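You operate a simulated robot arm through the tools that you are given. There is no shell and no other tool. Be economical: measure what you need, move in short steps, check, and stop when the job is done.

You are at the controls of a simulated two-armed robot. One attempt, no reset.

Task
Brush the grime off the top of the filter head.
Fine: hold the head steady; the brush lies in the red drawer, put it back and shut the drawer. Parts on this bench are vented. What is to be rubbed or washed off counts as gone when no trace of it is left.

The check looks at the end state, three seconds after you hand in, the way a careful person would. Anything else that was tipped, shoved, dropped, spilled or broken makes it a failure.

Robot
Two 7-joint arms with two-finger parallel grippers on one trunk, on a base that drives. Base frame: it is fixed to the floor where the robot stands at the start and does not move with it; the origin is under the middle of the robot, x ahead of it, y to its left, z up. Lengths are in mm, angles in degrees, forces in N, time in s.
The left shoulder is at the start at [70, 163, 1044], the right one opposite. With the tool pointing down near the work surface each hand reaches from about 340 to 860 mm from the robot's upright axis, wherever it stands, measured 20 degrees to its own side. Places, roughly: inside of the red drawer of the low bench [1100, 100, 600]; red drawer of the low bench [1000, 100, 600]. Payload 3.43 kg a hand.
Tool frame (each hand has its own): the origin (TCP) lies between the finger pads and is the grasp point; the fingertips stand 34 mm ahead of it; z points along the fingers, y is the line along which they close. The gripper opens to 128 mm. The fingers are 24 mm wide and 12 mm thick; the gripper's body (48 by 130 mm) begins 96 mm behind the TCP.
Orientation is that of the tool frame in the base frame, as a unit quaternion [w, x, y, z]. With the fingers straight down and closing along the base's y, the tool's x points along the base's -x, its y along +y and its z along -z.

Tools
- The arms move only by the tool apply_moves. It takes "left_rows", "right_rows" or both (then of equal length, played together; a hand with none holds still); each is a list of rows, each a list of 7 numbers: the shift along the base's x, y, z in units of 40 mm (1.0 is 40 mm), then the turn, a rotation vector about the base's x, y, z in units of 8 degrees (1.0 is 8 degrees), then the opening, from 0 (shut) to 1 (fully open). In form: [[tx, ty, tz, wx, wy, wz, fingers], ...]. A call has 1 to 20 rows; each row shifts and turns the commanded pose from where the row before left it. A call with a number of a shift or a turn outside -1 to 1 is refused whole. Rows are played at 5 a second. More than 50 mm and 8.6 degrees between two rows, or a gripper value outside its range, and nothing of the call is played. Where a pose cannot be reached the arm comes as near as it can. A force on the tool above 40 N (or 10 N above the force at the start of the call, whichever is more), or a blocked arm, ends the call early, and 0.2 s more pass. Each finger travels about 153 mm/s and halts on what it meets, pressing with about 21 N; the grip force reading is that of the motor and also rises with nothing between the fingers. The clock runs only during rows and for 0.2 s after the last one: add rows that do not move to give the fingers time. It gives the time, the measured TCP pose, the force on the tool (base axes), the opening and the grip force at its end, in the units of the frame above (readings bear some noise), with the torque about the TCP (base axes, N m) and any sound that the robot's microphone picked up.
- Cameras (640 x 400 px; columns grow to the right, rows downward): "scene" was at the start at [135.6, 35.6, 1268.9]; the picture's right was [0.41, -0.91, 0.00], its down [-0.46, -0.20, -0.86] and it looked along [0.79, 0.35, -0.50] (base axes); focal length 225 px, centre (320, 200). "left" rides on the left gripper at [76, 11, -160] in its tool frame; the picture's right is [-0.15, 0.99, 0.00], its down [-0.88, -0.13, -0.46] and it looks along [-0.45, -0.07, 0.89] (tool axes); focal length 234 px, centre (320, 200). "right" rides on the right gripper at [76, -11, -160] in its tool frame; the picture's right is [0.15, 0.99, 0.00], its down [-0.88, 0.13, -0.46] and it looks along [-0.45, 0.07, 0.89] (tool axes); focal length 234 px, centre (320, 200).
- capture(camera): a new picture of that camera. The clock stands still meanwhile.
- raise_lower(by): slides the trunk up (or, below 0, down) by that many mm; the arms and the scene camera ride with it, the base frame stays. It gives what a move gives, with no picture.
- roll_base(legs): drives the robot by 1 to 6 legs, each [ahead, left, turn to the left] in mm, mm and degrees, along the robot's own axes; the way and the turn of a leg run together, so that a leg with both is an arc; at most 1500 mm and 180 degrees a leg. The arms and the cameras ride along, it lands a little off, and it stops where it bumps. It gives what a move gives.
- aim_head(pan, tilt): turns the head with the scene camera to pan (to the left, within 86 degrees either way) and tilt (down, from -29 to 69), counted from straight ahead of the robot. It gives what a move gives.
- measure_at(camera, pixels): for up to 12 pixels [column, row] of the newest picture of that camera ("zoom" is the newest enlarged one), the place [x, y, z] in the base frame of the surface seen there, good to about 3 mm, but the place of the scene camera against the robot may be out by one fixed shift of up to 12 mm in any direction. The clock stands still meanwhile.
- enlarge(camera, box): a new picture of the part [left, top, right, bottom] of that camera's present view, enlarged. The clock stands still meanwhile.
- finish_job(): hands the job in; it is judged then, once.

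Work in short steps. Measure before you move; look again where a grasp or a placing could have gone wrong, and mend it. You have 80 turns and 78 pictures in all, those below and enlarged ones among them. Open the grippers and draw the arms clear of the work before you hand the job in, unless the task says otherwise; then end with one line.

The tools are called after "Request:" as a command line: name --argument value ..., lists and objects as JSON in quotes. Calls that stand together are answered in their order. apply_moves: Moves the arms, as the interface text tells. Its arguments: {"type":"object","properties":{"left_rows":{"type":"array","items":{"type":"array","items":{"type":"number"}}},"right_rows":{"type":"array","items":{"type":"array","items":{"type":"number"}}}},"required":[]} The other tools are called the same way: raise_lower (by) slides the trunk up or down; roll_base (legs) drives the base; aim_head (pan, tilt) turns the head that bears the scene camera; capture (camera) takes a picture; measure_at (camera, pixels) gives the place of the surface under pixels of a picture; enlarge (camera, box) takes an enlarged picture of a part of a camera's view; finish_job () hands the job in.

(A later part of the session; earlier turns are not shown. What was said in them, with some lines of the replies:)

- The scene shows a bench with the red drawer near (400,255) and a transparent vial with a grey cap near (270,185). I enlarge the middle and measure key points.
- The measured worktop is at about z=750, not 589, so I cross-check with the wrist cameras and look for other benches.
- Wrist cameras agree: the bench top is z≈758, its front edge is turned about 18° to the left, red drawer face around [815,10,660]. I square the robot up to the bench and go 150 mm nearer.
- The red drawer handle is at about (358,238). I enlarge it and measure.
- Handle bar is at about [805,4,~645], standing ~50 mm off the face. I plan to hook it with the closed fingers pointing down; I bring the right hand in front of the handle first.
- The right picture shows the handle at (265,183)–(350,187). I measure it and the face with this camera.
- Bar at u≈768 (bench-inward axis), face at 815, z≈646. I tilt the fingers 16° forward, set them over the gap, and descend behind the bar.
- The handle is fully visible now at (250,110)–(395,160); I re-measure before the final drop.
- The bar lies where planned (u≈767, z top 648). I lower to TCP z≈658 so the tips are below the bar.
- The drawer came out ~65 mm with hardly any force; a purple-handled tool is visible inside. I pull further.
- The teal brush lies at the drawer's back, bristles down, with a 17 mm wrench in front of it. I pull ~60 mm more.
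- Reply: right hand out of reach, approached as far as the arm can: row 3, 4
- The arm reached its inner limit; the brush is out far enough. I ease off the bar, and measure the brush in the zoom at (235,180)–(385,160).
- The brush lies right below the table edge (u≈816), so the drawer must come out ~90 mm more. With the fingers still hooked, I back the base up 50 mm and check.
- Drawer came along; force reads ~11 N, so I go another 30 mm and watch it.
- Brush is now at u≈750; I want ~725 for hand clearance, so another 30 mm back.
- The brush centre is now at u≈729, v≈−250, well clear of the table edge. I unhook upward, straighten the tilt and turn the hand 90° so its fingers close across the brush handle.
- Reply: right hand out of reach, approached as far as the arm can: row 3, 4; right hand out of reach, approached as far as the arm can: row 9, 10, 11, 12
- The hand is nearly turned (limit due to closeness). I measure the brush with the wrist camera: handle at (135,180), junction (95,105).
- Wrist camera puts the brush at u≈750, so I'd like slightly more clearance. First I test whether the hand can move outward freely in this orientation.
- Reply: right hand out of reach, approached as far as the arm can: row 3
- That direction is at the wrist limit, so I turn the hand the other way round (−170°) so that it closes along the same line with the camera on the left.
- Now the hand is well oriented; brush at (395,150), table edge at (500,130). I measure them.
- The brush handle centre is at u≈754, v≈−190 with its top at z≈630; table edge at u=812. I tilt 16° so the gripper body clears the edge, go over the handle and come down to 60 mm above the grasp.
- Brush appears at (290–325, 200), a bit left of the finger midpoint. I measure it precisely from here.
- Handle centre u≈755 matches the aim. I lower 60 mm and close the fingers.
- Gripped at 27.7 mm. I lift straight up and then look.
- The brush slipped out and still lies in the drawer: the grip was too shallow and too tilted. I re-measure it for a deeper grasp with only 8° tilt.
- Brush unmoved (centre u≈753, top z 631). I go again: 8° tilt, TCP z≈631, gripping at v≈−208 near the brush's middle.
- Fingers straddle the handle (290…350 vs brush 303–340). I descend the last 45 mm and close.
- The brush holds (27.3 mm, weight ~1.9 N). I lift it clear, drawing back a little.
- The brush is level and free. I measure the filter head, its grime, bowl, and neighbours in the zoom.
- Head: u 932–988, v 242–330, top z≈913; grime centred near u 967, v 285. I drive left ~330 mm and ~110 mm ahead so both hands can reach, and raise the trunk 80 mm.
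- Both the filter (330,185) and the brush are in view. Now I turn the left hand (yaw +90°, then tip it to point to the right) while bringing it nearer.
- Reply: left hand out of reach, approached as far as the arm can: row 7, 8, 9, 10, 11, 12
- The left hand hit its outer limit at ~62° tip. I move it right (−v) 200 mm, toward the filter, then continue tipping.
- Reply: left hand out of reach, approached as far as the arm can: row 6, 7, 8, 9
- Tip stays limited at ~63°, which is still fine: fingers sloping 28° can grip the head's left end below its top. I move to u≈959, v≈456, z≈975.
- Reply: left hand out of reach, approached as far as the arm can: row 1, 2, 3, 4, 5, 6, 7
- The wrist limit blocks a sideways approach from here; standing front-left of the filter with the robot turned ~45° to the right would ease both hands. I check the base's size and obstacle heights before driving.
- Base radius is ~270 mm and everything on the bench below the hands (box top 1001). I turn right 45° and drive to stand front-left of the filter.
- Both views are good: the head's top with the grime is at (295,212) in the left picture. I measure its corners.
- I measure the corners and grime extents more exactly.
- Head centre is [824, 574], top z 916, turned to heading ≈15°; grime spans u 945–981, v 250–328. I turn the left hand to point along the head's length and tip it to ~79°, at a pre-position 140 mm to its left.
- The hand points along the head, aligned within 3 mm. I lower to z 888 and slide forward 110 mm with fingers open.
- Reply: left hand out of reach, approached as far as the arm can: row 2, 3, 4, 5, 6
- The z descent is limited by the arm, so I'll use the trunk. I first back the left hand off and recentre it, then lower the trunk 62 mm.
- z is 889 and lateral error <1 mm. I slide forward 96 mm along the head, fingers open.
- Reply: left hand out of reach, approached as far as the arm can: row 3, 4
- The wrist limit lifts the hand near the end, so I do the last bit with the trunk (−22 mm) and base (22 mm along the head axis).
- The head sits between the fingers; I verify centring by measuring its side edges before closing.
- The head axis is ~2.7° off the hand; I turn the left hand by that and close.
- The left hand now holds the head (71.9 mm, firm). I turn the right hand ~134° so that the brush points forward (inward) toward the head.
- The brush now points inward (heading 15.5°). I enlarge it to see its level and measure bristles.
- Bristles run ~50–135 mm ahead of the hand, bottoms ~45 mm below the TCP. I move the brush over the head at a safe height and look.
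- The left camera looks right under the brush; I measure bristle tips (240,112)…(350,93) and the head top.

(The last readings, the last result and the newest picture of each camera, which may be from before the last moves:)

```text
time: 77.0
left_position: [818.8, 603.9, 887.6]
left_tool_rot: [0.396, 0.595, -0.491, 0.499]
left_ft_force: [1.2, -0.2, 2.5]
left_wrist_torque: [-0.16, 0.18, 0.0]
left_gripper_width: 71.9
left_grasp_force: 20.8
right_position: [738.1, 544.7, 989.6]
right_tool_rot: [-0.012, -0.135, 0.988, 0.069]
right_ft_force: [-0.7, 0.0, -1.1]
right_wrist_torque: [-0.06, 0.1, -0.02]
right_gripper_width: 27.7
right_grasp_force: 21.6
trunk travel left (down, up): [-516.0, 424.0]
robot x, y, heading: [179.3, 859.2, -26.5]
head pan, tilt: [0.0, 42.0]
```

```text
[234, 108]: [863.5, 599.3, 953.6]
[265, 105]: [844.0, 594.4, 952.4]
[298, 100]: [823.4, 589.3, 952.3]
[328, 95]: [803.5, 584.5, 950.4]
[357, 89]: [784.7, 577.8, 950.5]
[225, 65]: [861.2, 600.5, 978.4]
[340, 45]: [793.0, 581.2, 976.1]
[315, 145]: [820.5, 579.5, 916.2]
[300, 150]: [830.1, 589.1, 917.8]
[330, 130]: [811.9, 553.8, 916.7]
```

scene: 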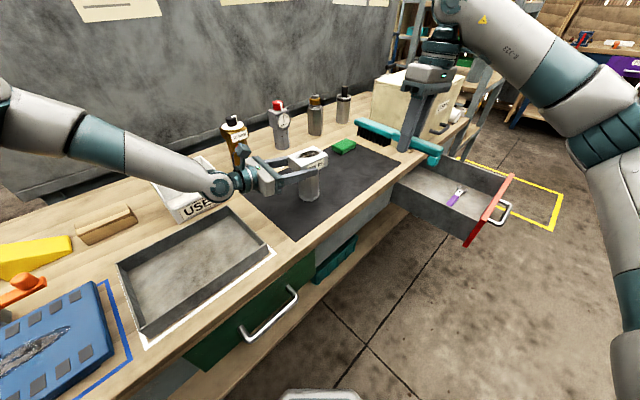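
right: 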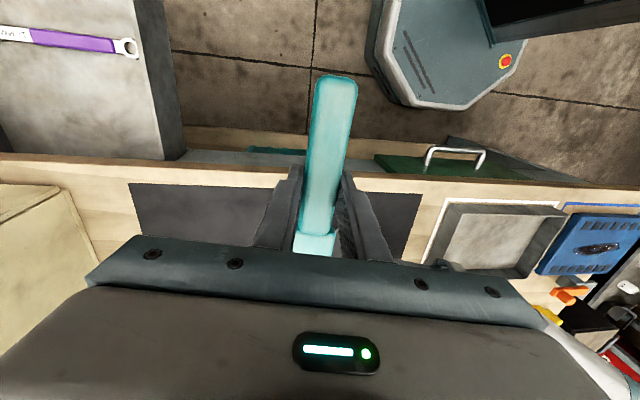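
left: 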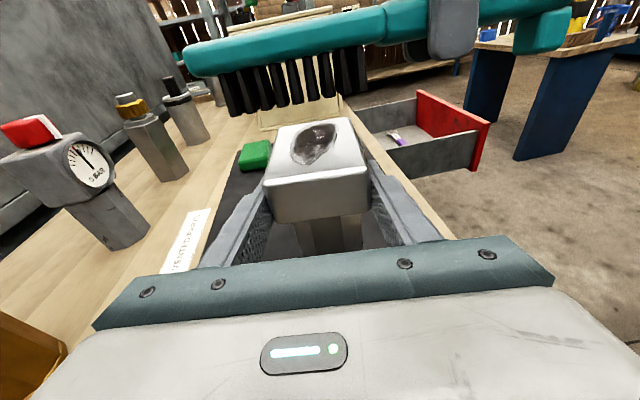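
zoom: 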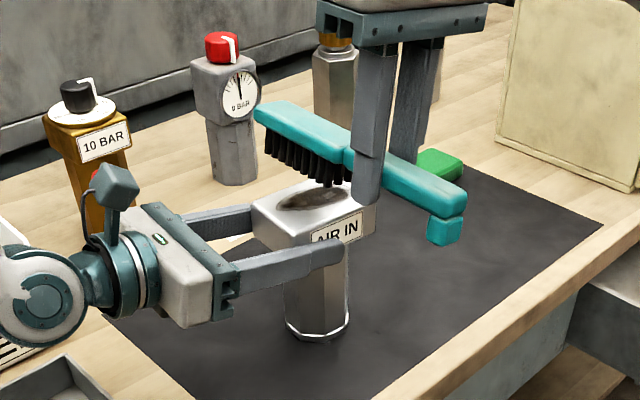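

Bristle tips are level at z≈951 (TCP−39), covering u 925–1006. I lower to just touch the top (916) and read the force.

Request:
apply_moves --right_rows '[[0, 0, -0.5, 0, 0, 0, 0], [0, 0, -0.25, 0, 0, 0, 0], [0, 0, -0.12, 0, 0, 0, 0], [0, 0, 0, 0, 0, 0, 0]]'

Request:
capture --camera "left"

```text
time: 78.0
left_position: [817.5, 603.1, 888.0]
left_tool_rot: [0.395, 0.595, -0.49, 0.5]
left_ft_force: [5.7, -3.4, 0.3]
left_wrist_torque: [-0.23, 0.07, 0.4]
left_gripper_width: 71.8
left_grasp_force: 21.3
right_position: [738.1, 544.2, 957.0]
right_tool_rot: [-0.011, -0.136, 0.988, 0.069]
right_ft_force: [-4.6, -0.2, 12.2]
right_wrist_torque: [0.02, -0.46, 0.01]
right_gripper_width: 27.6
right_grasp_force: 21.2
trunk travel left (down, up): [-516.0, 424.0]
robot x, y, heading: [182.9, 855.3, -26.6]
head pan, tilt: [0.0, 42.0]
```

```text
20 pictures are left
```

left: 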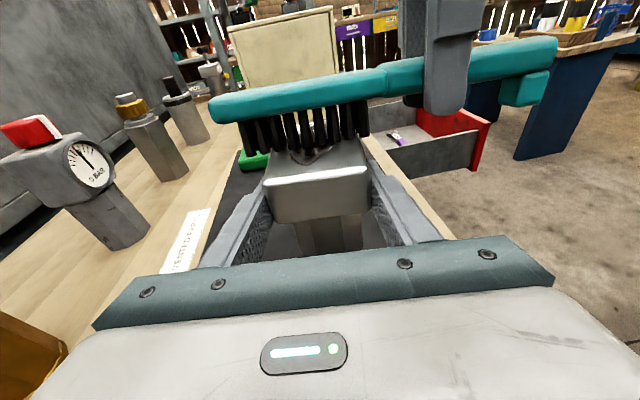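

Contact at TCP z 957 with ~12 N. I ease by 1.5 mm and stroke along the head's length, right 45 mm, left 85 mm and back.

Request:
apply_moves --right_rows '[[0.067, -0.241, 0.04, 0, 0, 0, 0], [0.067, -0.241, 0, 0, 0, 0, 0], [0.067, -0.241, 0, 0, 0, 0, 0], [0.067, -0.241, 0, 0, 0, 0, 0], [-0.067, 0.241, 0, 0, 0, 0, 0], [-0.067, 0.241, 0, 0, 0, 0, 0], [-0.067, 0.241, 0, 0, 0, 0, 0], [-0.067, 0.241, 0, 0, 0, 0, 0], [-0.067, 0.241, 0, 0, 0, 0, 0], [-0.067, 0.241, 0, 0, 0, 0, 0], [-0.067, 0.241, 0, 0, 0, 0, 0], [-0.067, 0.241, 0, 0, 0, 0, 0], [0.067, -0.241, 0, 0, 0, 0, 0], [0.067, -0.241, 0, 0, 0, 0, 0], [0.067, -0.241, 0, 0, 0, 0, 0], [0.067, -0.241, 0, 0, 0, 0, 0], [0, 0, 0, 0, 0, 0, 0]]'

Request:
apply_moves --right_rows '[[0, 0, 0.5, 0, 0, 0, 0], [0.2, -0.72, 0.5, 0, 0, 0, 0], [0.2, -0.72, 0, 0, 0, 0, 0], [0, 0, 0, 0, 0, 0, 0]]'

Request:
enlarge --camera "left" --box '[220, 80, 420, 230]'

```text
time: 81.6
left_position: [817.2, 602.9, 888.3]
left_tool_rot: [0.396, 0.594, -0.49, 0.5]
left_ft_force: [-0.4, -0.6, 6.1]
left_wrist_torque: [-0.47, 0.35, -0.06]
left_gripper_width: 71.9
left_grasp_force: 21.2
right_position: [736.6, 543.4, 957.6]
right_tool_rot: [-0.011, -0.135, 0.988, 0.068]
right_ft_force: [-0.3, 0.4, -1.3]
right_wrist_torque: [-0.05, 0.06, 0.04]
right_gripper_width: 27.4
right_grasp_force: 21.2
trunk travel left (down, up): [-516.0, 424.0]
robot x, y, heading: [175.0, 861.1, -26.7]
head pan, tilt: [0.0, 42.0]
```

```text
time: 82.6
left_position: [816.3, 603.6, 888.0]
left_tool_rot: [0.396, 0.594, -0.49, 0.5]
left_ft_force: [-0.1, 1.7, 7.4]
left_wrist_torque: [-0.34, 0.27, -0.05]
left_gripper_width: 71.9
left_grasp_force: 21.1
right_position: [753.9, 487.4, 996.4]
right_tool_rot: [-0.012, -0.135, 0.988, 0.069]
right_ft_force: [0.2, -0.2, -0.7]
right_wrist_torque: [0.01, 0.05, -0.01]
right_gripper_width: 27.3
right_grasp_force: 20.7
trunk travel left (down, up): [-516.0, 424.0]
robot x, y, heading: [180.8, 859.3, -26.8]
head pan, tilt: [0.0, 42.0]
```

```text
2.67 times, centred on (320, 155) of left
```

zoom: 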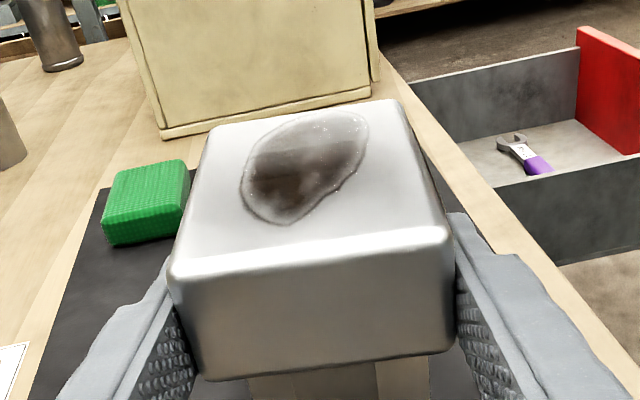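

The grime is still mostly there; after easing there was no contact. I go back and press ~3 mm deeper before stroking, checking force.

Request:
apply_moves --right_rows '[[-0.2, 0.72, 0, 0, 0, 0, 0], [-0.2, 0.72, 0, 0, 0, 0, 0], [0, 0, -0.6, 0, 0, 0, 0], [0, 0, -0.35, 0, 0, 0, 0], [0, 0, -0.1, 0, 0, 0, 0], [0.067, -0.241, 0, 0, 0, 0, 0], [0.067, -0.241, 0, 0, 0, 0, 0], [-0.067, 0.241, 0, 0, 0, 0, 0], [-0.067, 0.241, 0, 0, 0, 0, 0], [0, 0, 0, 0, 0, 0, 0]]'

```text
time: 84.8
left_position: [815.3, 603.2, 888.7]
left_tool_rot: [0.395, 0.595, -0.491, 0.499]
left_ft_force: [1.4, 1.3, 2.5]
left_wrist_torque: [-0.32, -0.12, -0.07]
left_gripper_width: 71.9
left_grasp_force: 20.7
right_position: [737.9, 545.1, 956.7]
right_tool_rot: [-0.011, -0.134, 0.988, 0.069]
right_ft_force: [0.8, -3.1, 9.3]
right_wrist_torque: [-0.17, -0.53, -0.22]
right_gripper_width: 27.6
right_grasp_force: 21.4
trunk travel left (down, up): [-516.0, 424.0]
robot x, y, heading: [180.3, 861.1, -26.8]
head pan, tilt: [0.0, 42.0]
```

Contact now ~9 N with some drag, good. I stroke the whole length back and forth several times.

Request:
apply_moves --right_rows '[[0.067, -0.241, 0, 0, 0, 0, 0], [0.067, -0.241, 0, 0, 0, 0, 0], [0.067, -0.241, 0, 0, 0, 0, 0], [0.067, -0.241, 0, 0, 0, 0, 0], [-0.067, 0.241, 0, 0, 0, 0, 0], [-0.067, 0.241, 0, 0, 0, 0, 0], [-0.067, 0.241, 0, 0, 0, 0, 0], [-0.067, 0.241, 0, 0, 0, 0, 0], [-0.067, 0.241, 0, 0, 0, 0, 0], [-0.067, 0.241, 0, 0, 0, 0, 0], [-0.067, 0.241, 0, 0, 0, 0, 0], [-0.067, 0.241, 0, 0, 0, 0, 0], [0.067, -0.241, 0, 0, 0, 0, 0], [0.067, -0.241, 0, 0, 0, 0, 0], [0.067, -0.241, 0, 0, 0, 0, 0], [0.067, -0.241, 0, 0, 0, 0, 0], [0.067, -0.241, 0, 0, 0, 0, 0], [0.067, -0.241, 0, 0, 0, 0, 0], [0.067, -0.241, 0, 0, 0, 0, 0], [0.067, -0.241, 0, 0, 0, 0, 0]]'

Request:
apply_moves --right_rows '[[-0.067, 0.241, 0, 0, 0, 0, 0], [-0.067, 0.241, 0, 0, 0, 0, 0], [-0.067, 0.241, 0, 0, 0, 0, 0], [-0.067, 0.241, 0, 0, 0, 0, 0], [-0.067, 0.241, 0, 0, 0, 0, 0], [-0.067, 0.241, 0, 0, 0, 0, 0], [-0.067, 0.241, 0, 0, 0, 0, 0], [-0.067, 0.241, 0, 0, 0, 0, 0], [0.067, -0.241, 0, 0, 0, 0, 0], [0.067, -0.241, 0, 0, 0, 0, 0], [0.067, -0.241, 0, 0, 0, 0, 0], [0.067, -0.241, 0, 0, 0, 0, 0], [0.067, -0.241, 0, 0, 0, 0, 0], [0.067, -0.241, 0, 0, 0, 0, 0], [0.067, -0.241, 0, 0, 0, 0, 0], [0.067, -0.241, 0, 0, 0, 0, 0], [0, 0, 0, 0, 0, 0, 0]]'

Request:
enlarge --camera "left" --box '[220, 50, 420, 200]'

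```text
time: 89.0
left_position: [819.1, 602.8, 889.1]
left_tool_rot: [0.395, 0.595, -0.49, 0.5]
left_ft_force: [-1.8, 0.3, 2.8]
left_wrist_torque: [-0.09, 0.44, -0.11]
left_gripper_width: 72.0
left_grasp_force: 21.3
right_position: [747.9, 504.0, 955.1]
right_tool_rot: [-0.011, -0.134, 0.989, 0.069]
right_ft_force: [0.8, 0.1, -2.0]
right_wrist_torque: [-0.04, 0.06, -0.01]
right_gripper_width: 27.5
right_grasp_force: 21.6
trunk travel left (down, up): [-516.0, 424.0]
robot x, y, heading: [177.5, 855.4, -26.6]
head pan, tilt: [0.0, 42.0]
```

```text
time: 92.6
left_position: [816.7, 603.7, 888.4]
left_tool_rot: [0.396, 0.595, -0.491, 0.499]
left_ft_force: [-1.9, 1.9, 2.3]
left_wrist_torque: [-0.04, 0.38, -0.1]
left_gripper_width: 71.9
left_grasp_force: 21.0
right_position: [748.8, 505.6, 954.8]
right_tool_rot: [-0.011, -0.137, 0.988, 0.07]
right_ft_force: [-0.4, -1.3, -1.3]
right_wrist_torque: [-0.05, 0.08, 0.0]
right_gripper_width: 27.6
right_grasp_force: 21.5
trunk travel left (down, up): [-516.0, 424.0]
robot x, y, heading: [177.6, 856.5, -26.7]
head pan, tilt: [0.0, 42.0]
```

```text
2.67 times, centred on (320, 125) of left
```

zoom: 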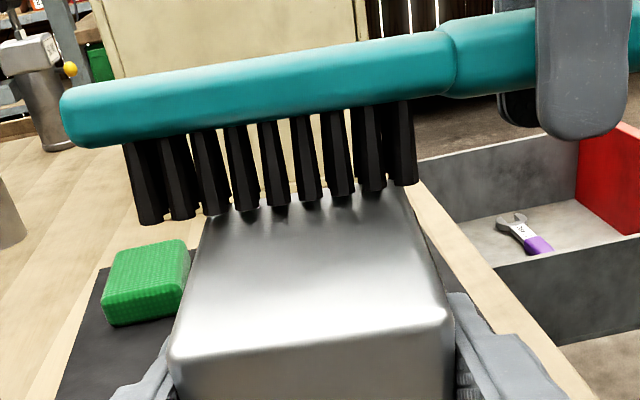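

The visible top looks clean now. I lift the brush, move it off to the right, and inspect the whole top.

Request:
apply_moves --right_rows '[[0, 0, 0.5, 0, 0, 0, 0], [0.2, -0.72, 0.5, 0, 0, 0, 0], [0.2, -0.72, 0.3, 0, 0, 0, 0], [0, 0, 0, 0, 0, 0, 0]]'

Request:
enlarge --camera "left" --box '[240, 100, 400, 220]'

Request:
enlarge --camera "scene" --box '[260, 110, 360, 190]'

```text
time: 93.6
left_position: [817.6, 602.6, 888.6]
left_tool_rot: [0.395, 0.595, -0.49, 0.5]
left_ft_force: [-1.1, -0.2, 3.8]
left_wrist_torque: [-0.3, 0.27, -0.01]
left_gripper_width: 72.0
left_grasp_force: 21.3
right_position: [758.8, 453.7, 1005.8]
right_tool_rot: [-0.011, -0.133, 0.989, 0.069]
right_ft_force: [-0.1, -0.1, -1.7]
right_wrist_torque: [-0.02, 0.04, 0.03]
right_gripper_width: 27.4
right_grasp_force: 21.2
right hand out of reach, approached as far as the arm can: row 3
trunk travel left (down, up): [-516.0, 424.0]
robot x, y, heading: [177.1, 857.7, -26.8]
head pan, tilt: [0.0, 42.0]
```

```text
3.33 times, centred on (320, 160) of left
```

zoom: 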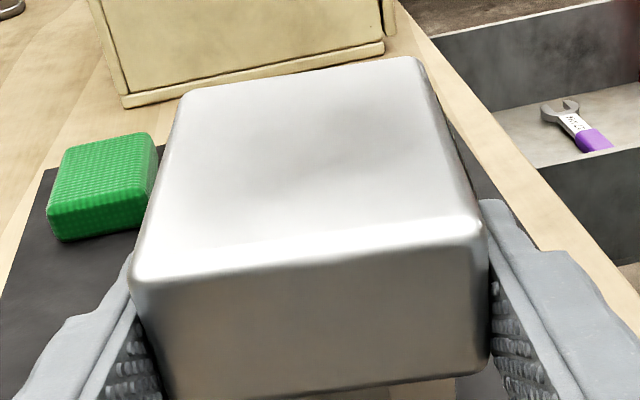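

```text
5.00 times, centred on (310, 150) of scene
```

zoom: 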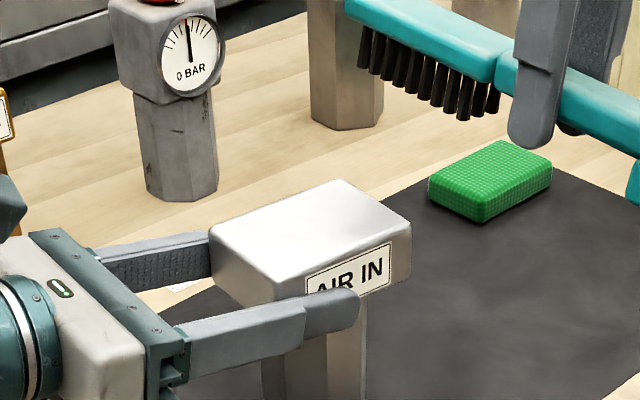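

Top appears clean except perhaps a faint shade near the middle; I do another set of strokes to be sure, including some in the other direction.

Request:
apply_moves --right_rows '[[-0.173, 0.761, 0, 0, 0, 0, 0], [-0.173, 0.761, 0, 0, 0, 0, 0], [-0.173, 0.761, 0, 0, 0, 0, 0], [0, 0, -0.7, 0, 0, 0, 0], [0, 0, -0.45, 0, 0, 0, 0], [0, 0, -0.15, 0, 0, 0, 0], [0.067, -0.241, 0, 0, 0, 0, 0], [0.067, -0.241, 0, 0, 0, 0, 0], [0.067, -0.241, 0, 0, 0, 0, 0], [0.067, -0.241, 0, 0, 0, 0, 0], [-0.067, 0.241, 0, 0, 0, 0, 0], [-0.067, 0.241, 0, 0, 0, 0, 0], [-0.067, 0.241, 0, 0, 0, 0, 0], [-0.067, 0.241, 0, 0, 0, 0, 0], [-0.067, 0.241, 0, 0, 0, 0, 0], [-0.067, 0.241, 0, 0, 0, 0, 0], [-0.067, 0.241, 0, 0, 0, 0, 0], [-0.067, 0.241, 0, 0, 0, 0, 0]]'

Request:
apply_moves --right_rows '[[0.067, -0.241, 0, 0, 0, 0, 0], [0.067, -0.241, 0, 0, 0, 0, 0], [0.067, -0.241, 0, 0, 0, 0, 0], [0.24, 0.067, 0, 0, 0, 0, 0], [-0.24, -0.067, 0, 0, 0, 0, 0], [-0.24, -0.067, 0, 0, 0, 0, 0], [0.24, 0.067, 0, 0, 0, 0, 0], [0.067, -0.241, 0, 0, 0, 0, 0], [0.24, 0.067, 0, 0, 0, 0, 0], [-0.24, -0.067, 0, 0, 0, 0, 0], [-0.24, -0.067, 0, 0, 0, 0, 0], [0.24, 0.067, 0, 0, 0, 0, 0], [0.067, -0.241, 0, 0, 0, 0, 0], [0.067, -0.241, 0, 0, 0, 0, 0], [0.067, -0.241, 0, 0, 0, 0, 0], [0, 0, 0.6, 0, 0, 0, 0], [0.15, -0.5, 0.6, 0, 0, 0, 0], [0.2, -0.72, 0, 0, 0, 0, 0], [0.1, -0.36, 0, 0, 0, 0, 0], [0, 0, 0, 0, 0, 0, 0]]'

Request:
enlarge --camera "left" --box '[240, 100, 400, 220]'

```text
time: 97.4
left_position: [815.9, 603.3, 887.6]
left_tool_rot: [0.395, 0.595, -0.49, 0.5]
left_ft_force: [-1.0, 3.1, 4.2]
left_wrist_torque: [0.14, 0.28, -0.15]
left_gripper_width: 71.9
left_grasp_force: 21.2
right_position: [725.4, 583.2, 954.0]
right_tool_rot: [-0.011, -0.135, 0.988, 0.068]
right_ft_force: [0.1, -0.5, -0.3]
right_wrist_torque: [-0.02, 0.02, 0.0]
right_gripper_width: 27.6
right_grasp_force: 20.8
trunk travel left (down, up): [-516.0, 424.0]
robot x, y, heading: [183.4, 856.5, -26.7]
head pan, tilt: [0.0, 42.0]
```

```text
time: 101.6
left_position: [816.4, 602.2, 887.9]
left_tool_rot: [0.395, 0.595, -0.489, 0.5]
left_ft_force: [-0.5, 0.9, 4.0]
left_wrist_torque: [-0.17, 0.28, -0.06]
left_gripper_width: 71.8
left_grasp_force: 20.8
right_position: [761.5, 458.3, 1001.5]
right_tool_rot: [-0.012, -0.135, 0.988, 0.07]
right_ft_force: [-0.2, 0.1, -1.2]
right_wrist_torque: [-0.02, 0.1, 0.0]
right_gripper_width: 27.6
right_grasp_force: 20.9
right hand out of reach, approached as far as the arm can: row 19
trunk travel left (down, up): [-516.0, 424.0]
robot x, y, heading: [179.4, 858.1, -26.8]
head pan, tilt: [0.0, 42.0]
```

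```text
3.33 times, centred on (320, 160) of left
```

zoom: 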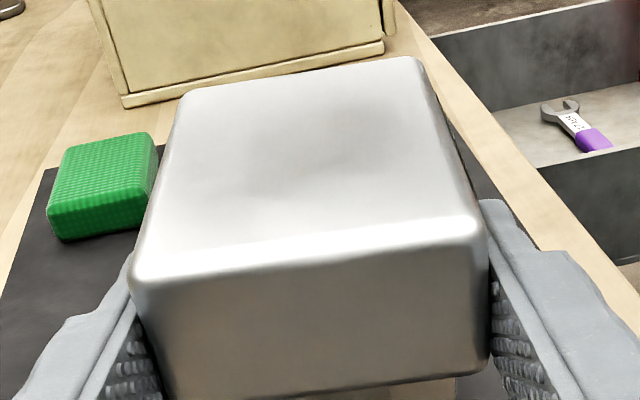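

The shade is unchanged – just a reflection; the grime is gone. I open the left hand gently, back it straight out, and raise it.

Request:
apply_moves --left_rows '[[0, 0, 0, 0, 0, 0, 0.62], [0, 0, 0, 0, 0, 0, 0.72], [0, 0, 0, 0, 0, 0, 0.82], [-0.136, 0.623, 0, 0, 0, 0, 0.82], [-0.136, 0.623, 0, 0, 0, 0, 0.82], [-0.136, 0.623, 0, 0, 0, 0, 0.82], [-0.136, 0.623, 0, 0, 0, 0, 0.82], [-0.136, 0.623, 0, 0, 0, 0, 0.82], [-0.1, 0.3, 0.5, 0, 0, 0, 0.82], [0, 0, 0.8, 0, 0, 0, 0.82], [0, 0, 0.8, 0, 0, 0, 0.82], [0, 0, 0.8, 0, 0, 0, 0.82], [0, 0, 0, 0, 0, 0, 0.82]]'

Request:
capture --camera "scene"

```text
time: 104.4
left_position: [785.8, 740.0, 1002.2]
left_tool_rot: [0.395, 0.596, -0.489, 0.499]
left_ft_force: [0.5, 0.3, -0.1]
left_wrist_torque: [0.0, 0.03, -0.01]
left_gripper_width: 105.0
left_grasp_force: 0.1
right_position: [761.1, 459.1, 1000.0]
right_tool_rot: [-0.011, -0.135, 0.988, 0.07]
right_ft_force: [0.5, 0.7, -1.3]
right_wrist_torque: [-0.01, 0.07, -0.05]
right_gripper_width: 27.6
right_grasp_force: 21.1
trunk travel left (down, up): [-516.0, 424.0]
robot x, y, heading: [179.2, 860.6, -26.8]
head pan, tilt: [0.0, 42.0]
```

```text
14 pictures are left
```

scene: 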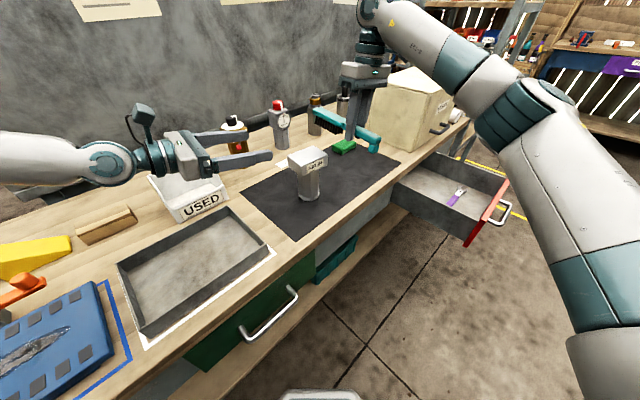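

The filter stands undisturbed and clean. I raise the trunk, draw the brush back to the robot's right and turn the hand back as it was when carrying.

Request:
raise_lower --by 88

Request:
apply_moves --right_rows '[[-0.775, -0.406, 0, 0, 0, 0, 0], [-0.775, -0.406, 0, 0, 0, 0, 0], [-0.775, -0.406, 0, 0, 0, -0.985, 0], [-0.775, -0.406, 0, 0, 0, -0.985, 0], [0, 0, 0, 0, 0, -0.985, 0], [0, 0, 0, 0, 0, -0.985, 0], [0, 0, 0, 0, 0, -0.985, 0], [0, 0, 0, 0, 0, -0.985, 0], [0, 0, 0, 0, 0, -0.985, 0], [0, 0, 0, 0, 0, -0.985, 0], [0, 0, 0, 0, 0, -0.985, 0], [0, 0, 0, 0, 0, -0.985, 0], [0, 0, 0, 0, 0, -0.985, 0], [0, 0, 0, 0, 0, -0.985, 0], [0, 0, 0, 0, 0, -0.985, 0], [0, 0, 0, 0, 0, -0.985, 0], [0, 0, 0, 0, 0, -0.985, 0], [0, 0, 0, 0, 0, -0.985, 0], [0, 0, 0, 0, 0, -0.985, 0], [0, 0, 0, 0, 0, 0, 0]]'

```text
time: 105.7
left_position: [785.0, 740.2, 1090.7]
left_tool_rot: [0.395, 0.596, -0.49, 0.499]
left_ft_force: [-0.5, -0.5, 0.1]
left_wrist_torque: [0.0, 0.01, 0.01]
left_gripper_width: 105.0
left_grasp_force: 0.1
right_position: [763.0, 458.8, 1089.2]
right_tool_rot: [-0.011, -0.135, 0.988, 0.07]
right_ft_force: [0.8, 0.3, -0.9]
right_wrist_torque: [0.01, 0.08, 0.02]
right_gripper_width: 27.9
right_grasp_force: 20.8
trunk travel left (down, up): [-604.0, 336.0]
robot x, y, heading: [181.6, 855.8, -26.8]
head pan, tilt: [0.0, 42.0]
```

```text
time: 109.8
left_position: [785.4, 741.0, 1091.5]
left_tool_rot: [0.395, 0.596, -0.491, 0.499]
left_ft_force: [0.6, 0.2, 0.3]
left_wrist_torque: [0.0, 0.01, 0.02]
left_gripper_width: 104.9
left_grasp_force: 0.0
right_position: [638.4, 394.5, 1089.4]
right_tool_rot: [0.059, 0.857, 0.51, 0.037]
right_ft_force: [0.0, -0.3, -1.0]
right_wrist_torque: [0.06, -0.02, -0.03]
right_gripper_width: 27.5
right_grasp_force: 20.7
trunk travel left (down, up): [-604.0, 336.0]
robot x, y, heading: [176.5, 855.7, -26.7]
head pan, tilt: [0.0, 42.0]
```

Hand is back in the carrying pose. I drive back the way I came, in front of the open drawer.

Request:
roll_base --legs '[[103, -505, 0], [0, 0, 44.8], [-110, 0, 0], [0, -330, 0]]'

Request:
aim_head --pan -15 --tilt 42

Request:
capture --camera "scene"

```text
time: 117.5
left_position: [550.6, 354.9, 1092.3]
left_tool_rot: [0.177, 0.737, -0.229, 0.611]
left_ft_force: [0.2, 0.5, -0.4]
left_wrist_torque: [0.01, 0.0, 0.02]
left_gripper_width: 105.0
left_grasp_force: 0.0
right_position: [688.7, 4.7, 1088.1]
right_tool_rot: [0.041, 0.599, 0.798, 0.057]
right_ft_force: [0.5, 0.5, -1.6]
right_wrist_torque: [0.04, 0.01, 0.0]
right_gripper_width: 27.8
right_grasp_force: 21.2
trunk travel left (down, up): [-604.0, 336.0]
robot x, y, heading: [37.2, 13.5, 17.7]
head pan, tilt: [0.0, 42.0]
```

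```text
time: 118.2
left_position: [551.8, 355.5, 1092.3]
left_tool_rot: [0.176, 0.737, -0.227, 0.612]
left_ft_force: [0.5, 0.3, 0.4]
left_wrist_torque: [-0.01, -0.03, 0.0]
left_gripper_width: 105.2
left_grasp_force: 0.1
right_position: [690.1, 5.3, 1089.6]
right_tool_rot: [0.041, 0.599, 0.798, 0.058]
right_ft_force: [-0.1, -0.1, -1.3]
right_wrist_torque: [0.07, 0.01, -0.02]
right_gripper_width: 27.6
right_grasp_force: 20.7
trunk travel left (down, up): [-604.0, 336.0]
robot x, y, heading: [38.3, 18.3, 17.8]
head pan, tilt: [-15.0, 42.0]
```

```text
13 pictures are left
```

scene: 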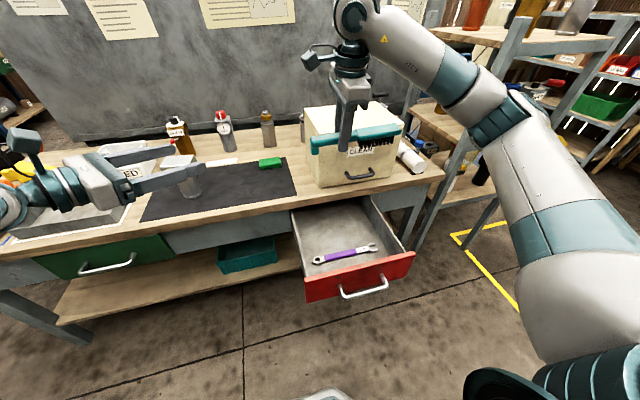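

Back in place before the drawer. I lower the trunk to its earlier height and bring the brush down into the drawer, stopping ~50 mm above release.

Request:
raise_lower --by -80

Request:
apply_moves --right_rows '[[0.193, 0.0625, -0.8, 0, 0, 0, 0], [0.193, 0.0625, -0.8, 0, 0, 0, 0], [0.193, 0.0625, -0.8, 0, 0, 0, 0], [0.193, 0.0625, -0.8, 0, 0, 0, 0], [0.193, 0.0625, -0.8, 0, 0, 0, 0], [0.193, 0.0625, -0.8, 0, 0, 0, 0], [0.193, 0.0625, -0.8, 0, 0, 0, 0], [0.193, 0.0625, -0.8, 0, 0, 0, 0], [0.193, 0.0625, -0.8, 0, 0, 0, 0], [0.193, 0.0625, -0.8, 0, 0, 0, 0], [0, 0, 0, 0, 0, 0, 0]]'

Request:
enlarge --camera "scene" --box '[260, 130, 440, 310]'

```text
time: 119.4
left_position: [551.5, 355.1, 1011.4]
left_tool_rot: [0.176, 0.736, -0.228, 0.612]
left_ft_force: [-0.4, 1.2, -0.8]
left_wrist_torque: [0.01, -0.03, 0.0]
left_gripper_width: 105.1
left_grasp_force: 0.1
right_position: [689.3, 5.0, 1010.1]
right_tool_rot: [0.04, 0.599, 0.798, 0.057]
right_ft_force: [0.0, 0.0, -1.4]
right_wrist_torque: [0.1, 0.05, 0.0]
right_gripper_width: 27.6
right_grasp_force: 21.1
trunk travel left (down, up): [-524.0, 416.0]
robot x, y, heading: [35.3, 15.1, 17.7]
head pan, tilt: [-15.0, 42.0]
```

```text
time: 121.8
left_position: [551.5, 355.9, 1011.7]
left_tool_rot: [0.175, 0.737, -0.227, 0.612]
left_ft_force: [0.4, -0.5, -1.2]
left_wrist_torque: [0.0, 0.0, 0.02]
left_gripper_width: 104.8
left_grasp_force: 0.0
right_position: [765.1, 31.2, 687.7]
right_tool_rot: [0.041, 0.599, 0.798, 0.057]
right_ft_force: [-0.1, 0.0, -1.0]
right_wrist_torque: [0.06, 0.03, 0.01]
right_gripper_width: 27.7
right_grasp_force: 20.6
trunk travel left (down, up): [-524.0, 416.0]
robot x, y, heading: [35.8, 14.8, 17.6]
head pan, tilt: [-15.0, 42.0]
```

```text
2.22 times, centred on (350, 220) of scene
```

zoom: 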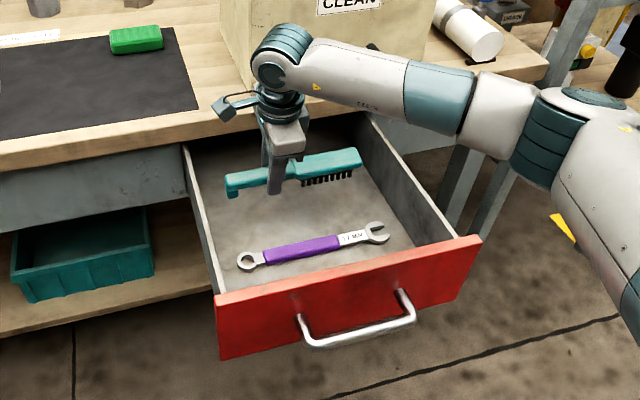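

The brush hovers right above its place, clear of the wrench. I lower it slowly to the drawer floor.

Request:
apply_moves --right_rows '[[0, 0, -0.7, 0, 0, 0, 0], [0, 0, -0.45, 0, 0, 0, 0], [0, 0, -0.2, 0, 0, 0, 0], [0, 0, -0.08, 0, 0, 0, 0], [0, 0, 0, 0, 0, 0, 0]]'

```text
time: 123.0
left_position: [551.3, 354.7, 1011.5]
left_tool_rot: [0.175, 0.737, -0.227, 0.612]
left_ft_force: [0.2, -0.7, 0.5]
left_wrist_torque: [0.0, -0.03, -0.02]
left_gripper_width: 105.2
left_grasp_force: 0.0
right_position: [766.2, 31.2, 631.7]
right_tool_rot: [0.041, 0.599, 0.797, 0.058]
right_ft_force: [2.4, -1.1, 6.8]
right_wrist_torque: [0.6, 0.13, -0.07]
right_gripper_width: 27.8
right_grasp_force: 21.0
trunk travel left (down, up): [-524.0, 416.0]
robot x, y, heading: [37.0, 9.6, 17.7]
head pan, tilt: [-15.0, 42.0]
```

Contact with the floor (~8 N). I open, and lift straight out.

Request:
apply_moves --right_rows '[[0, 0, 0, 0, 0, 0, 0.26], [0, 0, 0, 0, 0, 0, 0.32], [0, 0, 0, 0, 0, 0, 0.36], [0, 0, 0.4, 0, 0, 0, 0.36], [0, 0, 0.6, 0, 0, 0, 0.36], [0, 0, 0.8, 0, 0, 0, 0.36], [-0.2, -0.065, 0.9, 0, 0, 0, 0.36], [-0.4, -0.13, 0.9, 0, 0, 0, 0.36], [-0.4, -0.13, 0.9, 0, 0, 0, 0.36], [-0.4, -0.13, 0.9, 0, 0, 0, 0.3], [0, 0, 0, 0, 0, 0, 0.2]]'

Request:
enlarge --camera "scene" --box '[260, 130, 440, 310]'

```text
time: 125.4
left_position: [553.0, 357.0, 1012.2]
left_tool_rot: [0.176, 0.737, -0.227, 0.612]
left_ft_force: [-0.3, -0.3, -0.7]
left_wrist_torque: [-0.02, -0.02, 0.0]
left_gripper_width: 104.8
left_grasp_force: 0.1
right_position: [709.1, 12.6, 848.8]
right_tool_rot: [0.041, 0.599, 0.797, 0.057]
right_ft_force: [0.9, 0.4, -0.6]
right_wrist_torque: [-0.03, 0.02, -0.03]
right_gripper_width: 25.6
right_grasp_force: 0.1
trunk travel left (down, up): [-524.0, 416.0]
robot x, y, heading: [36.5, 15.5, 17.6]
head pan, tilt: [-15.0, 42.0]
```

```text
2.22 times, centred on (350, 220) of scene
```

zoom: 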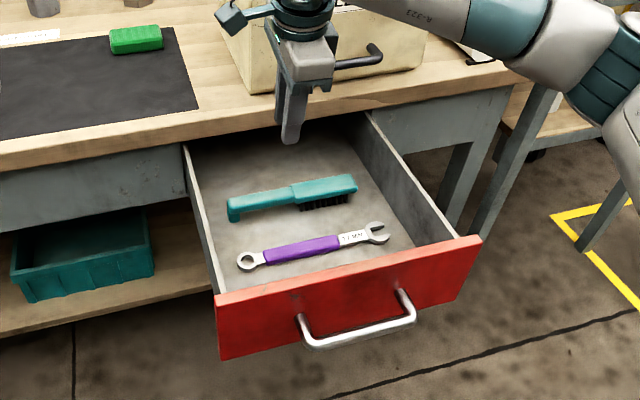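

The brush rests upright in the drawer beside the wrench. I back the base up 270 mm so the hand can get in front of the drawer face.

Request:
roll_base --legs '[[-270, 0, 0]]'

Request:
apply_moves --right_rows '[[0.278, -0.856, 0, 0.309, -0.951, 0, 0], [0, 0, 0, 0.309, -0.951, 0, 0], [0, 0, 0, 0.309, -0.951, 0, 0], [0, 0, 0, 0, 0, 0, 0]]'

Request:
capture --camera "scene"

```text
time: 127.3
left_position: [294.1, 274.5, 1012.0]
left_tool_rot: [0.177, 0.736, -0.228, 0.612]
left_ft_force: [-0.1, 0.2, -0.6]
left_wrist_torque: [-0.01, 0.02, 0.0]
left_gripper_width: 105.1
left_grasp_force: 0.1
right_position: [451.3, -69.2, 848.6]
right_tool_rot: [0.041, 0.599, 0.798, 0.057]
right_ft_force: [-0.6, 0.9, 0.7]
right_wrist_torque: [0.0, -0.02, 0.01]
right_gripper_width: 25.5
right_grasp_force: 0.0
trunk travel left (down, up): [-524.0, 416.0]
robot x, y, heading: [-223.0, -67.0, 17.5]
head pan, tilt: [-15.0, 42.0]
```

```text
time: 128.3
left_position: [293.3, 273.6, 1010.4]
left_tool_rot: [0.177, 0.737, -0.228, 0.612]
left_ft_force: [0.1, 0.6, 0.2]
left_wrist_torque: [-0.01, -0.01, -0.02]
left_gripper_width: 105.2
left_grasp_force: 0.0
right_position: [461.9, -102.9, 849.7]
right_tool_rot: [0.16, 0.578, 0.768, 0.226]
right_ft_force: [0.3, 0.4, 0.3]
right_wrist_torque: [0.0, -0.01, 0.01]
right_gripper_width: 0.0
right_grasp_force: 20.5
trunk travel left (down, up): [-524.0, 416.0]
robot x, y, heading: [-219.7, -65.7, 17.8]
head pan, tilt: [-15.0, 42.0]
```

```text
10 pictures are left
```

scene: 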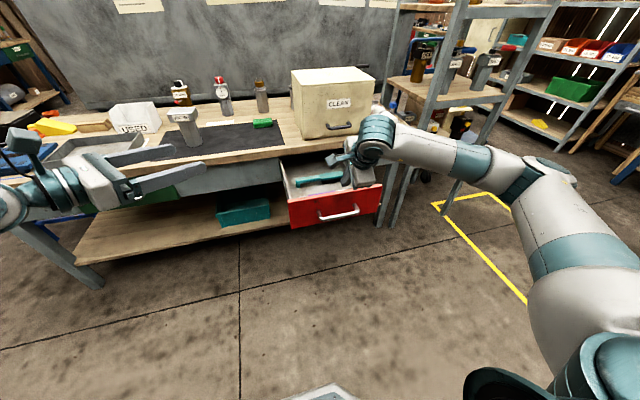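

The hand is at u≈408. I measure the drawer face and handle before lowering.

Request:
measure_at --camera "scene" --pixels '[[300, 204], [370, 192], [310, 215], [365, 205], [335, 216], [350, 212], [345, 200]]'

```text
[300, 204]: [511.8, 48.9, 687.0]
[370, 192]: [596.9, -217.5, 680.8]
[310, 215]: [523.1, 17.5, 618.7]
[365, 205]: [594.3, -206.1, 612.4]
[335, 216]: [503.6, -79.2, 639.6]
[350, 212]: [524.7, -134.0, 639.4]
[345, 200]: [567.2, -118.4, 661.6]
```

Face at u≈502, handle bar at u≈454. I lower the tilted fingertips to just above the handle and make contact with the face, pushing gently.

Request:
apply_moves --right_rows '[[0, 0, -0.89, 0, 0, 0, 0], [0, 0, -0.89, 0, 0, 0, 0], [0, 0, -0.89, 0, 0, 0, 0], [0, 0, -0.89, 0, 0, 0, 0], [0.4, 0.13, 0, 0, 0, 0, 0], [0.4, 0.13, 0, 0, 0, 0, 0], [0.4, 0.13, 0, 0, 0, 0, 0], [0.35, 0.114, 0, 0, 0, 0, 0], [0.3, 0.0975, 0, 0, 0, 0, 0], [0.3, 0.0975, 0, 0, 0, 0, 0], [0.3, 0.0975, 0, 0, 0, 0, 0], [0, 0, 0, 0, 0, 0, 0]]'

Request:
enlarge --camera "scene" --box '[250, 130, 430, 250]'

```text
time: 130.9
left_position: [291.5, 272.7, 1010.9]
left_tool_rot: [0.176, 0.737, -0.228, 0.611]
left_ft_force: [1.0, -0.5, 1.1]
left_wrist_torque: [-0.01, 0.01, 0.01]
left_gripper_width: 104.9
left_grasp_force: 0.0
right_position: [561.6, -71.6, 705.0]
right_tool_rot: [0.16, 0.577, 0.768, 0.226]
right_ft_force: [0.5, -0.5, -0.4]
right_wrist_torque: [0.0, -0.01, 0.02]
right_gripper_width: 0.0
right_grasp_force: 20.9
trunk travel left (down, up): [-524.0, 416.0]
robot x, y, heading: [-226.3, -66.2, 17.6]
head pan, tilt: [-15.0, 42.0]
```

```text
3.33 times, centred on (340, 190) of scene
```

zoom: 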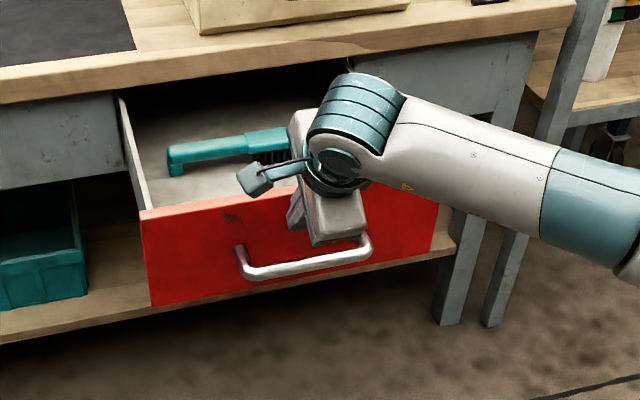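

Drawer is moving in with hardly any force. I push on by driving forward 235 mm, then check.

Request:
roll_base --legs '[[120, 0, 0], [115, 0, 0]]'

Request:
capture --camera "scene"

```text
time: 133.0
left_position: [519.1, 346.3, 1011.5]
left_tool_rot: [0.177, 0.737, -0.228, 0.611]
left_ft_force: [-1.2, -0.7, -0.4]
left_wrist_torque: [0.0, -0.02, 0.0]
left_gripper_width: 105.2
left_grasp_force: 0.1
right_position: [786.4, -0.5, 706.2]
right_tool_rot: [0.159, 0.578, 0.768, 0.225]
right_ft_force: [0.4, 0.1, -0.2]
right_wrist_torque: [0.01, 0.02, 0.0]
right_gripper_width: 0.0
right_grasp_force: 21.0
trunk travel left (down, up): [-524.0, 416.0]
robot x, y, heading: [1.2, 4.9, 17.6]
head pan, tilt: [-15.0, 42.0]
```

```text
8 pictures are left
```

scene: 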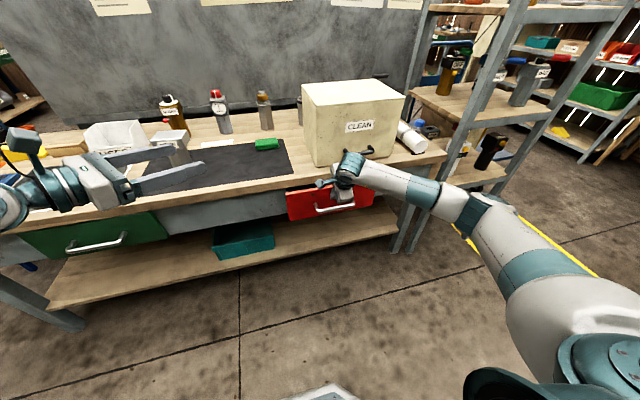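

About 39 mm remain. I push with the arm in small steps until it stops.

Request:
apply_moves --right_rows '[[0.19, 0.062, 0, 0, 0, 0, 0], [0.19, 0.062, 0, 0, 0, 0, 0], [0.19, 0.062, 0, 0, 0, 0, 0], [0.15, 0.05, 0, 0, 0, 0, 0], [0.1, 0.0325, 0, 0, 0, 0, 0], [0.1, 0.0325, 0, 0, 0, 0, 0], [0.05, 0.016, 0, 0, 0, 0, 0], [0, 0, 0, 0, 0, 0, 0]]'

Request:
enlarge --camera "scene" --box '[250, 130, 430, 250]'

```text
time: 134.8
left_position: [517.8, 346.2, 1011.6]
left_tool_rot: [0.175, 0.737, -0.227, 0.611]
left_ft_force: [-0.8, 0.2, 0.8]
left_wrist_torque: [0.05, 0.01, -0.04]
left_gripper_width: 104.9
left_grasp_force: 0.1
right_position: [824.7, 11.7, 705.8]
right_tool_rot: [0.159, 0.578, 0.768, 0.225]
right_ft_force: [-2.2, -1.8, -0.5]
right_wrist_torque: [-0.05, 0.11, -0.01]
right_gripper_width: 0.1
right_grasp_force: 21.3
trunk travel left (down, up): [-524.0, 416.0]
robot x, y, heading: [6.2, 3.9, 17.7]
head pan, tilt: [-15.0, 42.0]
```

```text
3.33 times, centred on (340, 190) of scene
```

zoom: 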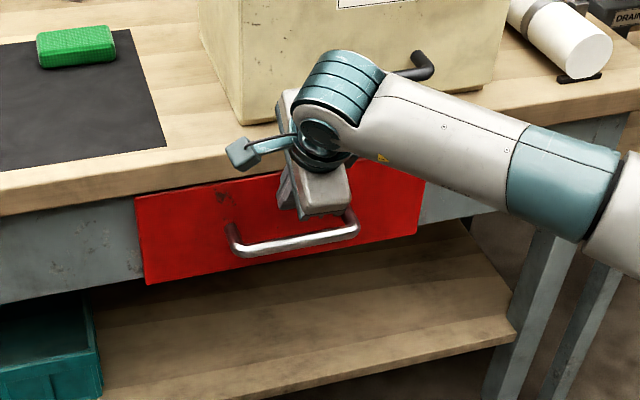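

It looks flush and a small counter-force appears. I press 5 mm more to confirm the stop, then back off.

Request:
apply_moves --right_rows '[[0.06, 0.02, 0, 0, 0, 0, 0], [0.06, 0.02, 0, 0, 0, 0, 0], [0, 0, 0, 0, 0, 0, 0]]'

Request:
apply_moves --right_rows '[[-0.2, -0.065, 0, 0, 0, 0, 0], [-0.5, -0.16, 0.2, 0, 0, 0, 0], [-0.7, -0.23, 0.3, 0, 0, 0, 0], [-0.7, -0.23, 0.3, 0, 0, 0, 0.3], [-0.5, -0.16, 0.7, 0, 0, 0, 0.6], [0, 0, 0.9, 0, 0, 0, 0.8], [0, 0, 0.9, 0, 0, 0, 0.8], [0, 0, 0, 0, 0, 0, 0.8]]'

Request:
capture --camera "scene"

Request:
measure_at --camera "scene" --pixels '[[300, 202], [355, 196], [300, 212], [260, 205], [380, 190]]'

```text
time: 135.6
left_position: [516.7, 344.9, 1013.4]
left_tool_rot: [0.176, 0.736, -0.229, 0.612]
left_ft_force: [-0.5, 0.2, -0.1]
left_wrist_torque: [0.03, -0.06, -0.03]
left_gripper_width: 104.9
left_grasp_force: 0.1
right_position: [825.3, 12.7, 706.9]
right_tool_rot: [0.16, 0.576, 0.77, 0.224]
right_ft_force: [-35.0, -11.0, -3.1]
right_wrist_torque: [-0.29, 0.85, 0.38]
right_gripper_width: 0.2
right_grasp_force: 20.8
trunk travel left (down, up): [-524.0, 416.0]
robot x, y, heading: [3.3, 5.8, 17.8]
head pan, tilt: [-15.0, 42.0]
```

```text
time: 137.4
left_position: [517.6, 345.2, 1011.3]
left_tool_rot: [0.177, 0.737, -0.228, 0.612]
left_ft_force: [0.6, 0.8, 0.5]
left_wrist_torque: [-0.02, -0.02, -0.05]
left_gripper_width: 104.9
left_grasp_force: 0.1
right_position: [725.2, -19.7, 839.1]
right_tool_rot: [0.159, 0.577, 0.768, 0.225]
right_ft_force: [0.4, 0.0, 0.0]
right_wrist_torque: [0.01, 0.0, 0.01]
right_gripper_width: 102.4
right_grasp_force: 0.0
trunk travel left (down, up): [-524.0, 416.0]
robot x, y, heading: [3.3, 6.0, 17.7]
head pan, tilt: [-15.0, 42.0]
```

```text
6 pictures are left
```

scene: 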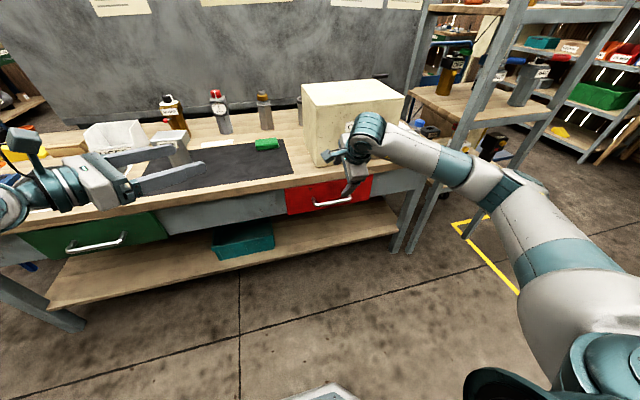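

```text
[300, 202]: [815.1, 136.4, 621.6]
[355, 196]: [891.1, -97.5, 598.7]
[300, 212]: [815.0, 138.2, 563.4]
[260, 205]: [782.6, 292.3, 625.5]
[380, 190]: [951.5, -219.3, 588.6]
```

Hard stop at 36 N and face back at u≈817: the drawer is shut. I back the robot away and take a last look at the bench.

Request:
roll_base --legs '[[-220, 0, 0]]'

Request:
aim_head --pan 5 --tilt 32

Request:
capture --camera "scene"

Request:
enlarge --camera "scene" --box '[200, 110, 440, 250]'

```text
time: 139.1
left_position: [308.6, 278.7, 1011.0]
left_tool_rot: [0.176, 0.737, -0.228, 0.612]
left_ft_force: [0.4, 0.4, 1.0]
left_wrist_torque: [0.02, 0.0, 0.06]
left_gripper_width: 105.1
left_grasp_force: 0.1
right_position: [514.8, -87.8, 838.7]
right_tool_rot: [0.161, 0.577, 0.768, 0.226]
right_ft_force: [0.4, -0.2, 1.3]
right_wrist_torque: [0.01, 0.04, 0.01]
right_gripper_width: 102.4
right_grasp_force: 0.0
trunk travel left (down, up): [-524.0, 416.0]
robot x, y, heading: [-206.7, -62.8, 17.8]
head pan, tilt: [-15.0, 42.0]
```

```text
time: 139.9
left_position: [308.1, 279.2, 1010.9]
left_tool_rot: [0.176, 0.737, -0.228, 0.611]
left_ft_force: [-0.2, 0.7, -0.1]
left_wrist_torque: [-0.02, -0.04, -0.04]
left_gripper_width: 105.0
left_grasp_force: 0.0
right_position: [514.4, -86.9, 838.3]
right_tool_rot: [0.159, 0.578, 0.768, 0.225]
right_ft_force: [0.4, 0.1, 0.2]
right_wrist_torque: [-0.03, -0.02, 0.04]
right_gripper_width: 102.5
right_grasp_force: 0.1
trunk travel left (down, up): [-524.0, 416.0]
robot x, y, heading: [-202.6, -62.0, 17.6]
head pan, tilt: [5.0, 32.0]
```

```text
5 pictures are left
```

scene: 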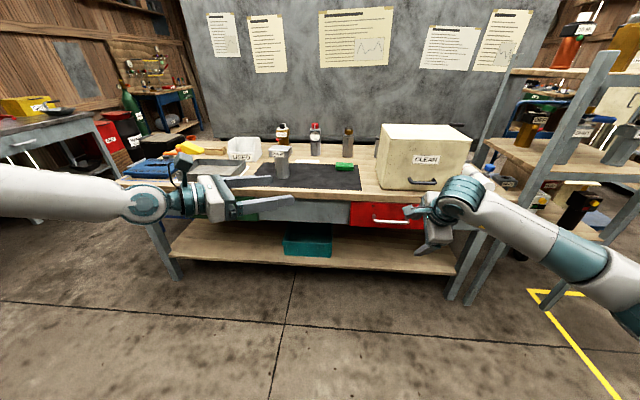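

```text
2.67 times, centred on (320, 180) of scene
```

zoom: 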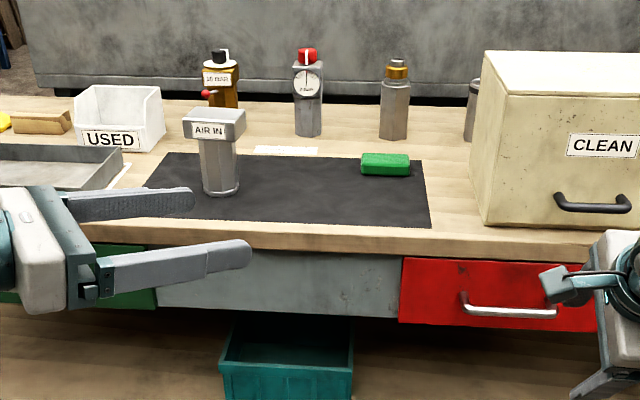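

The filter stands upright with a clean top, the drawer is shut flush, everything else is in place, and both grippers are open and clear. I hand in.

Request:
finish_job

```text
The job is handed in.
```

I brushed the grime off the top of the filter head while the left hand held it steady. The brush is back in the red drawer and the drawer is shut. The last pictures show the top clean, the filter standing upright and nothing else on the bench disturbed.
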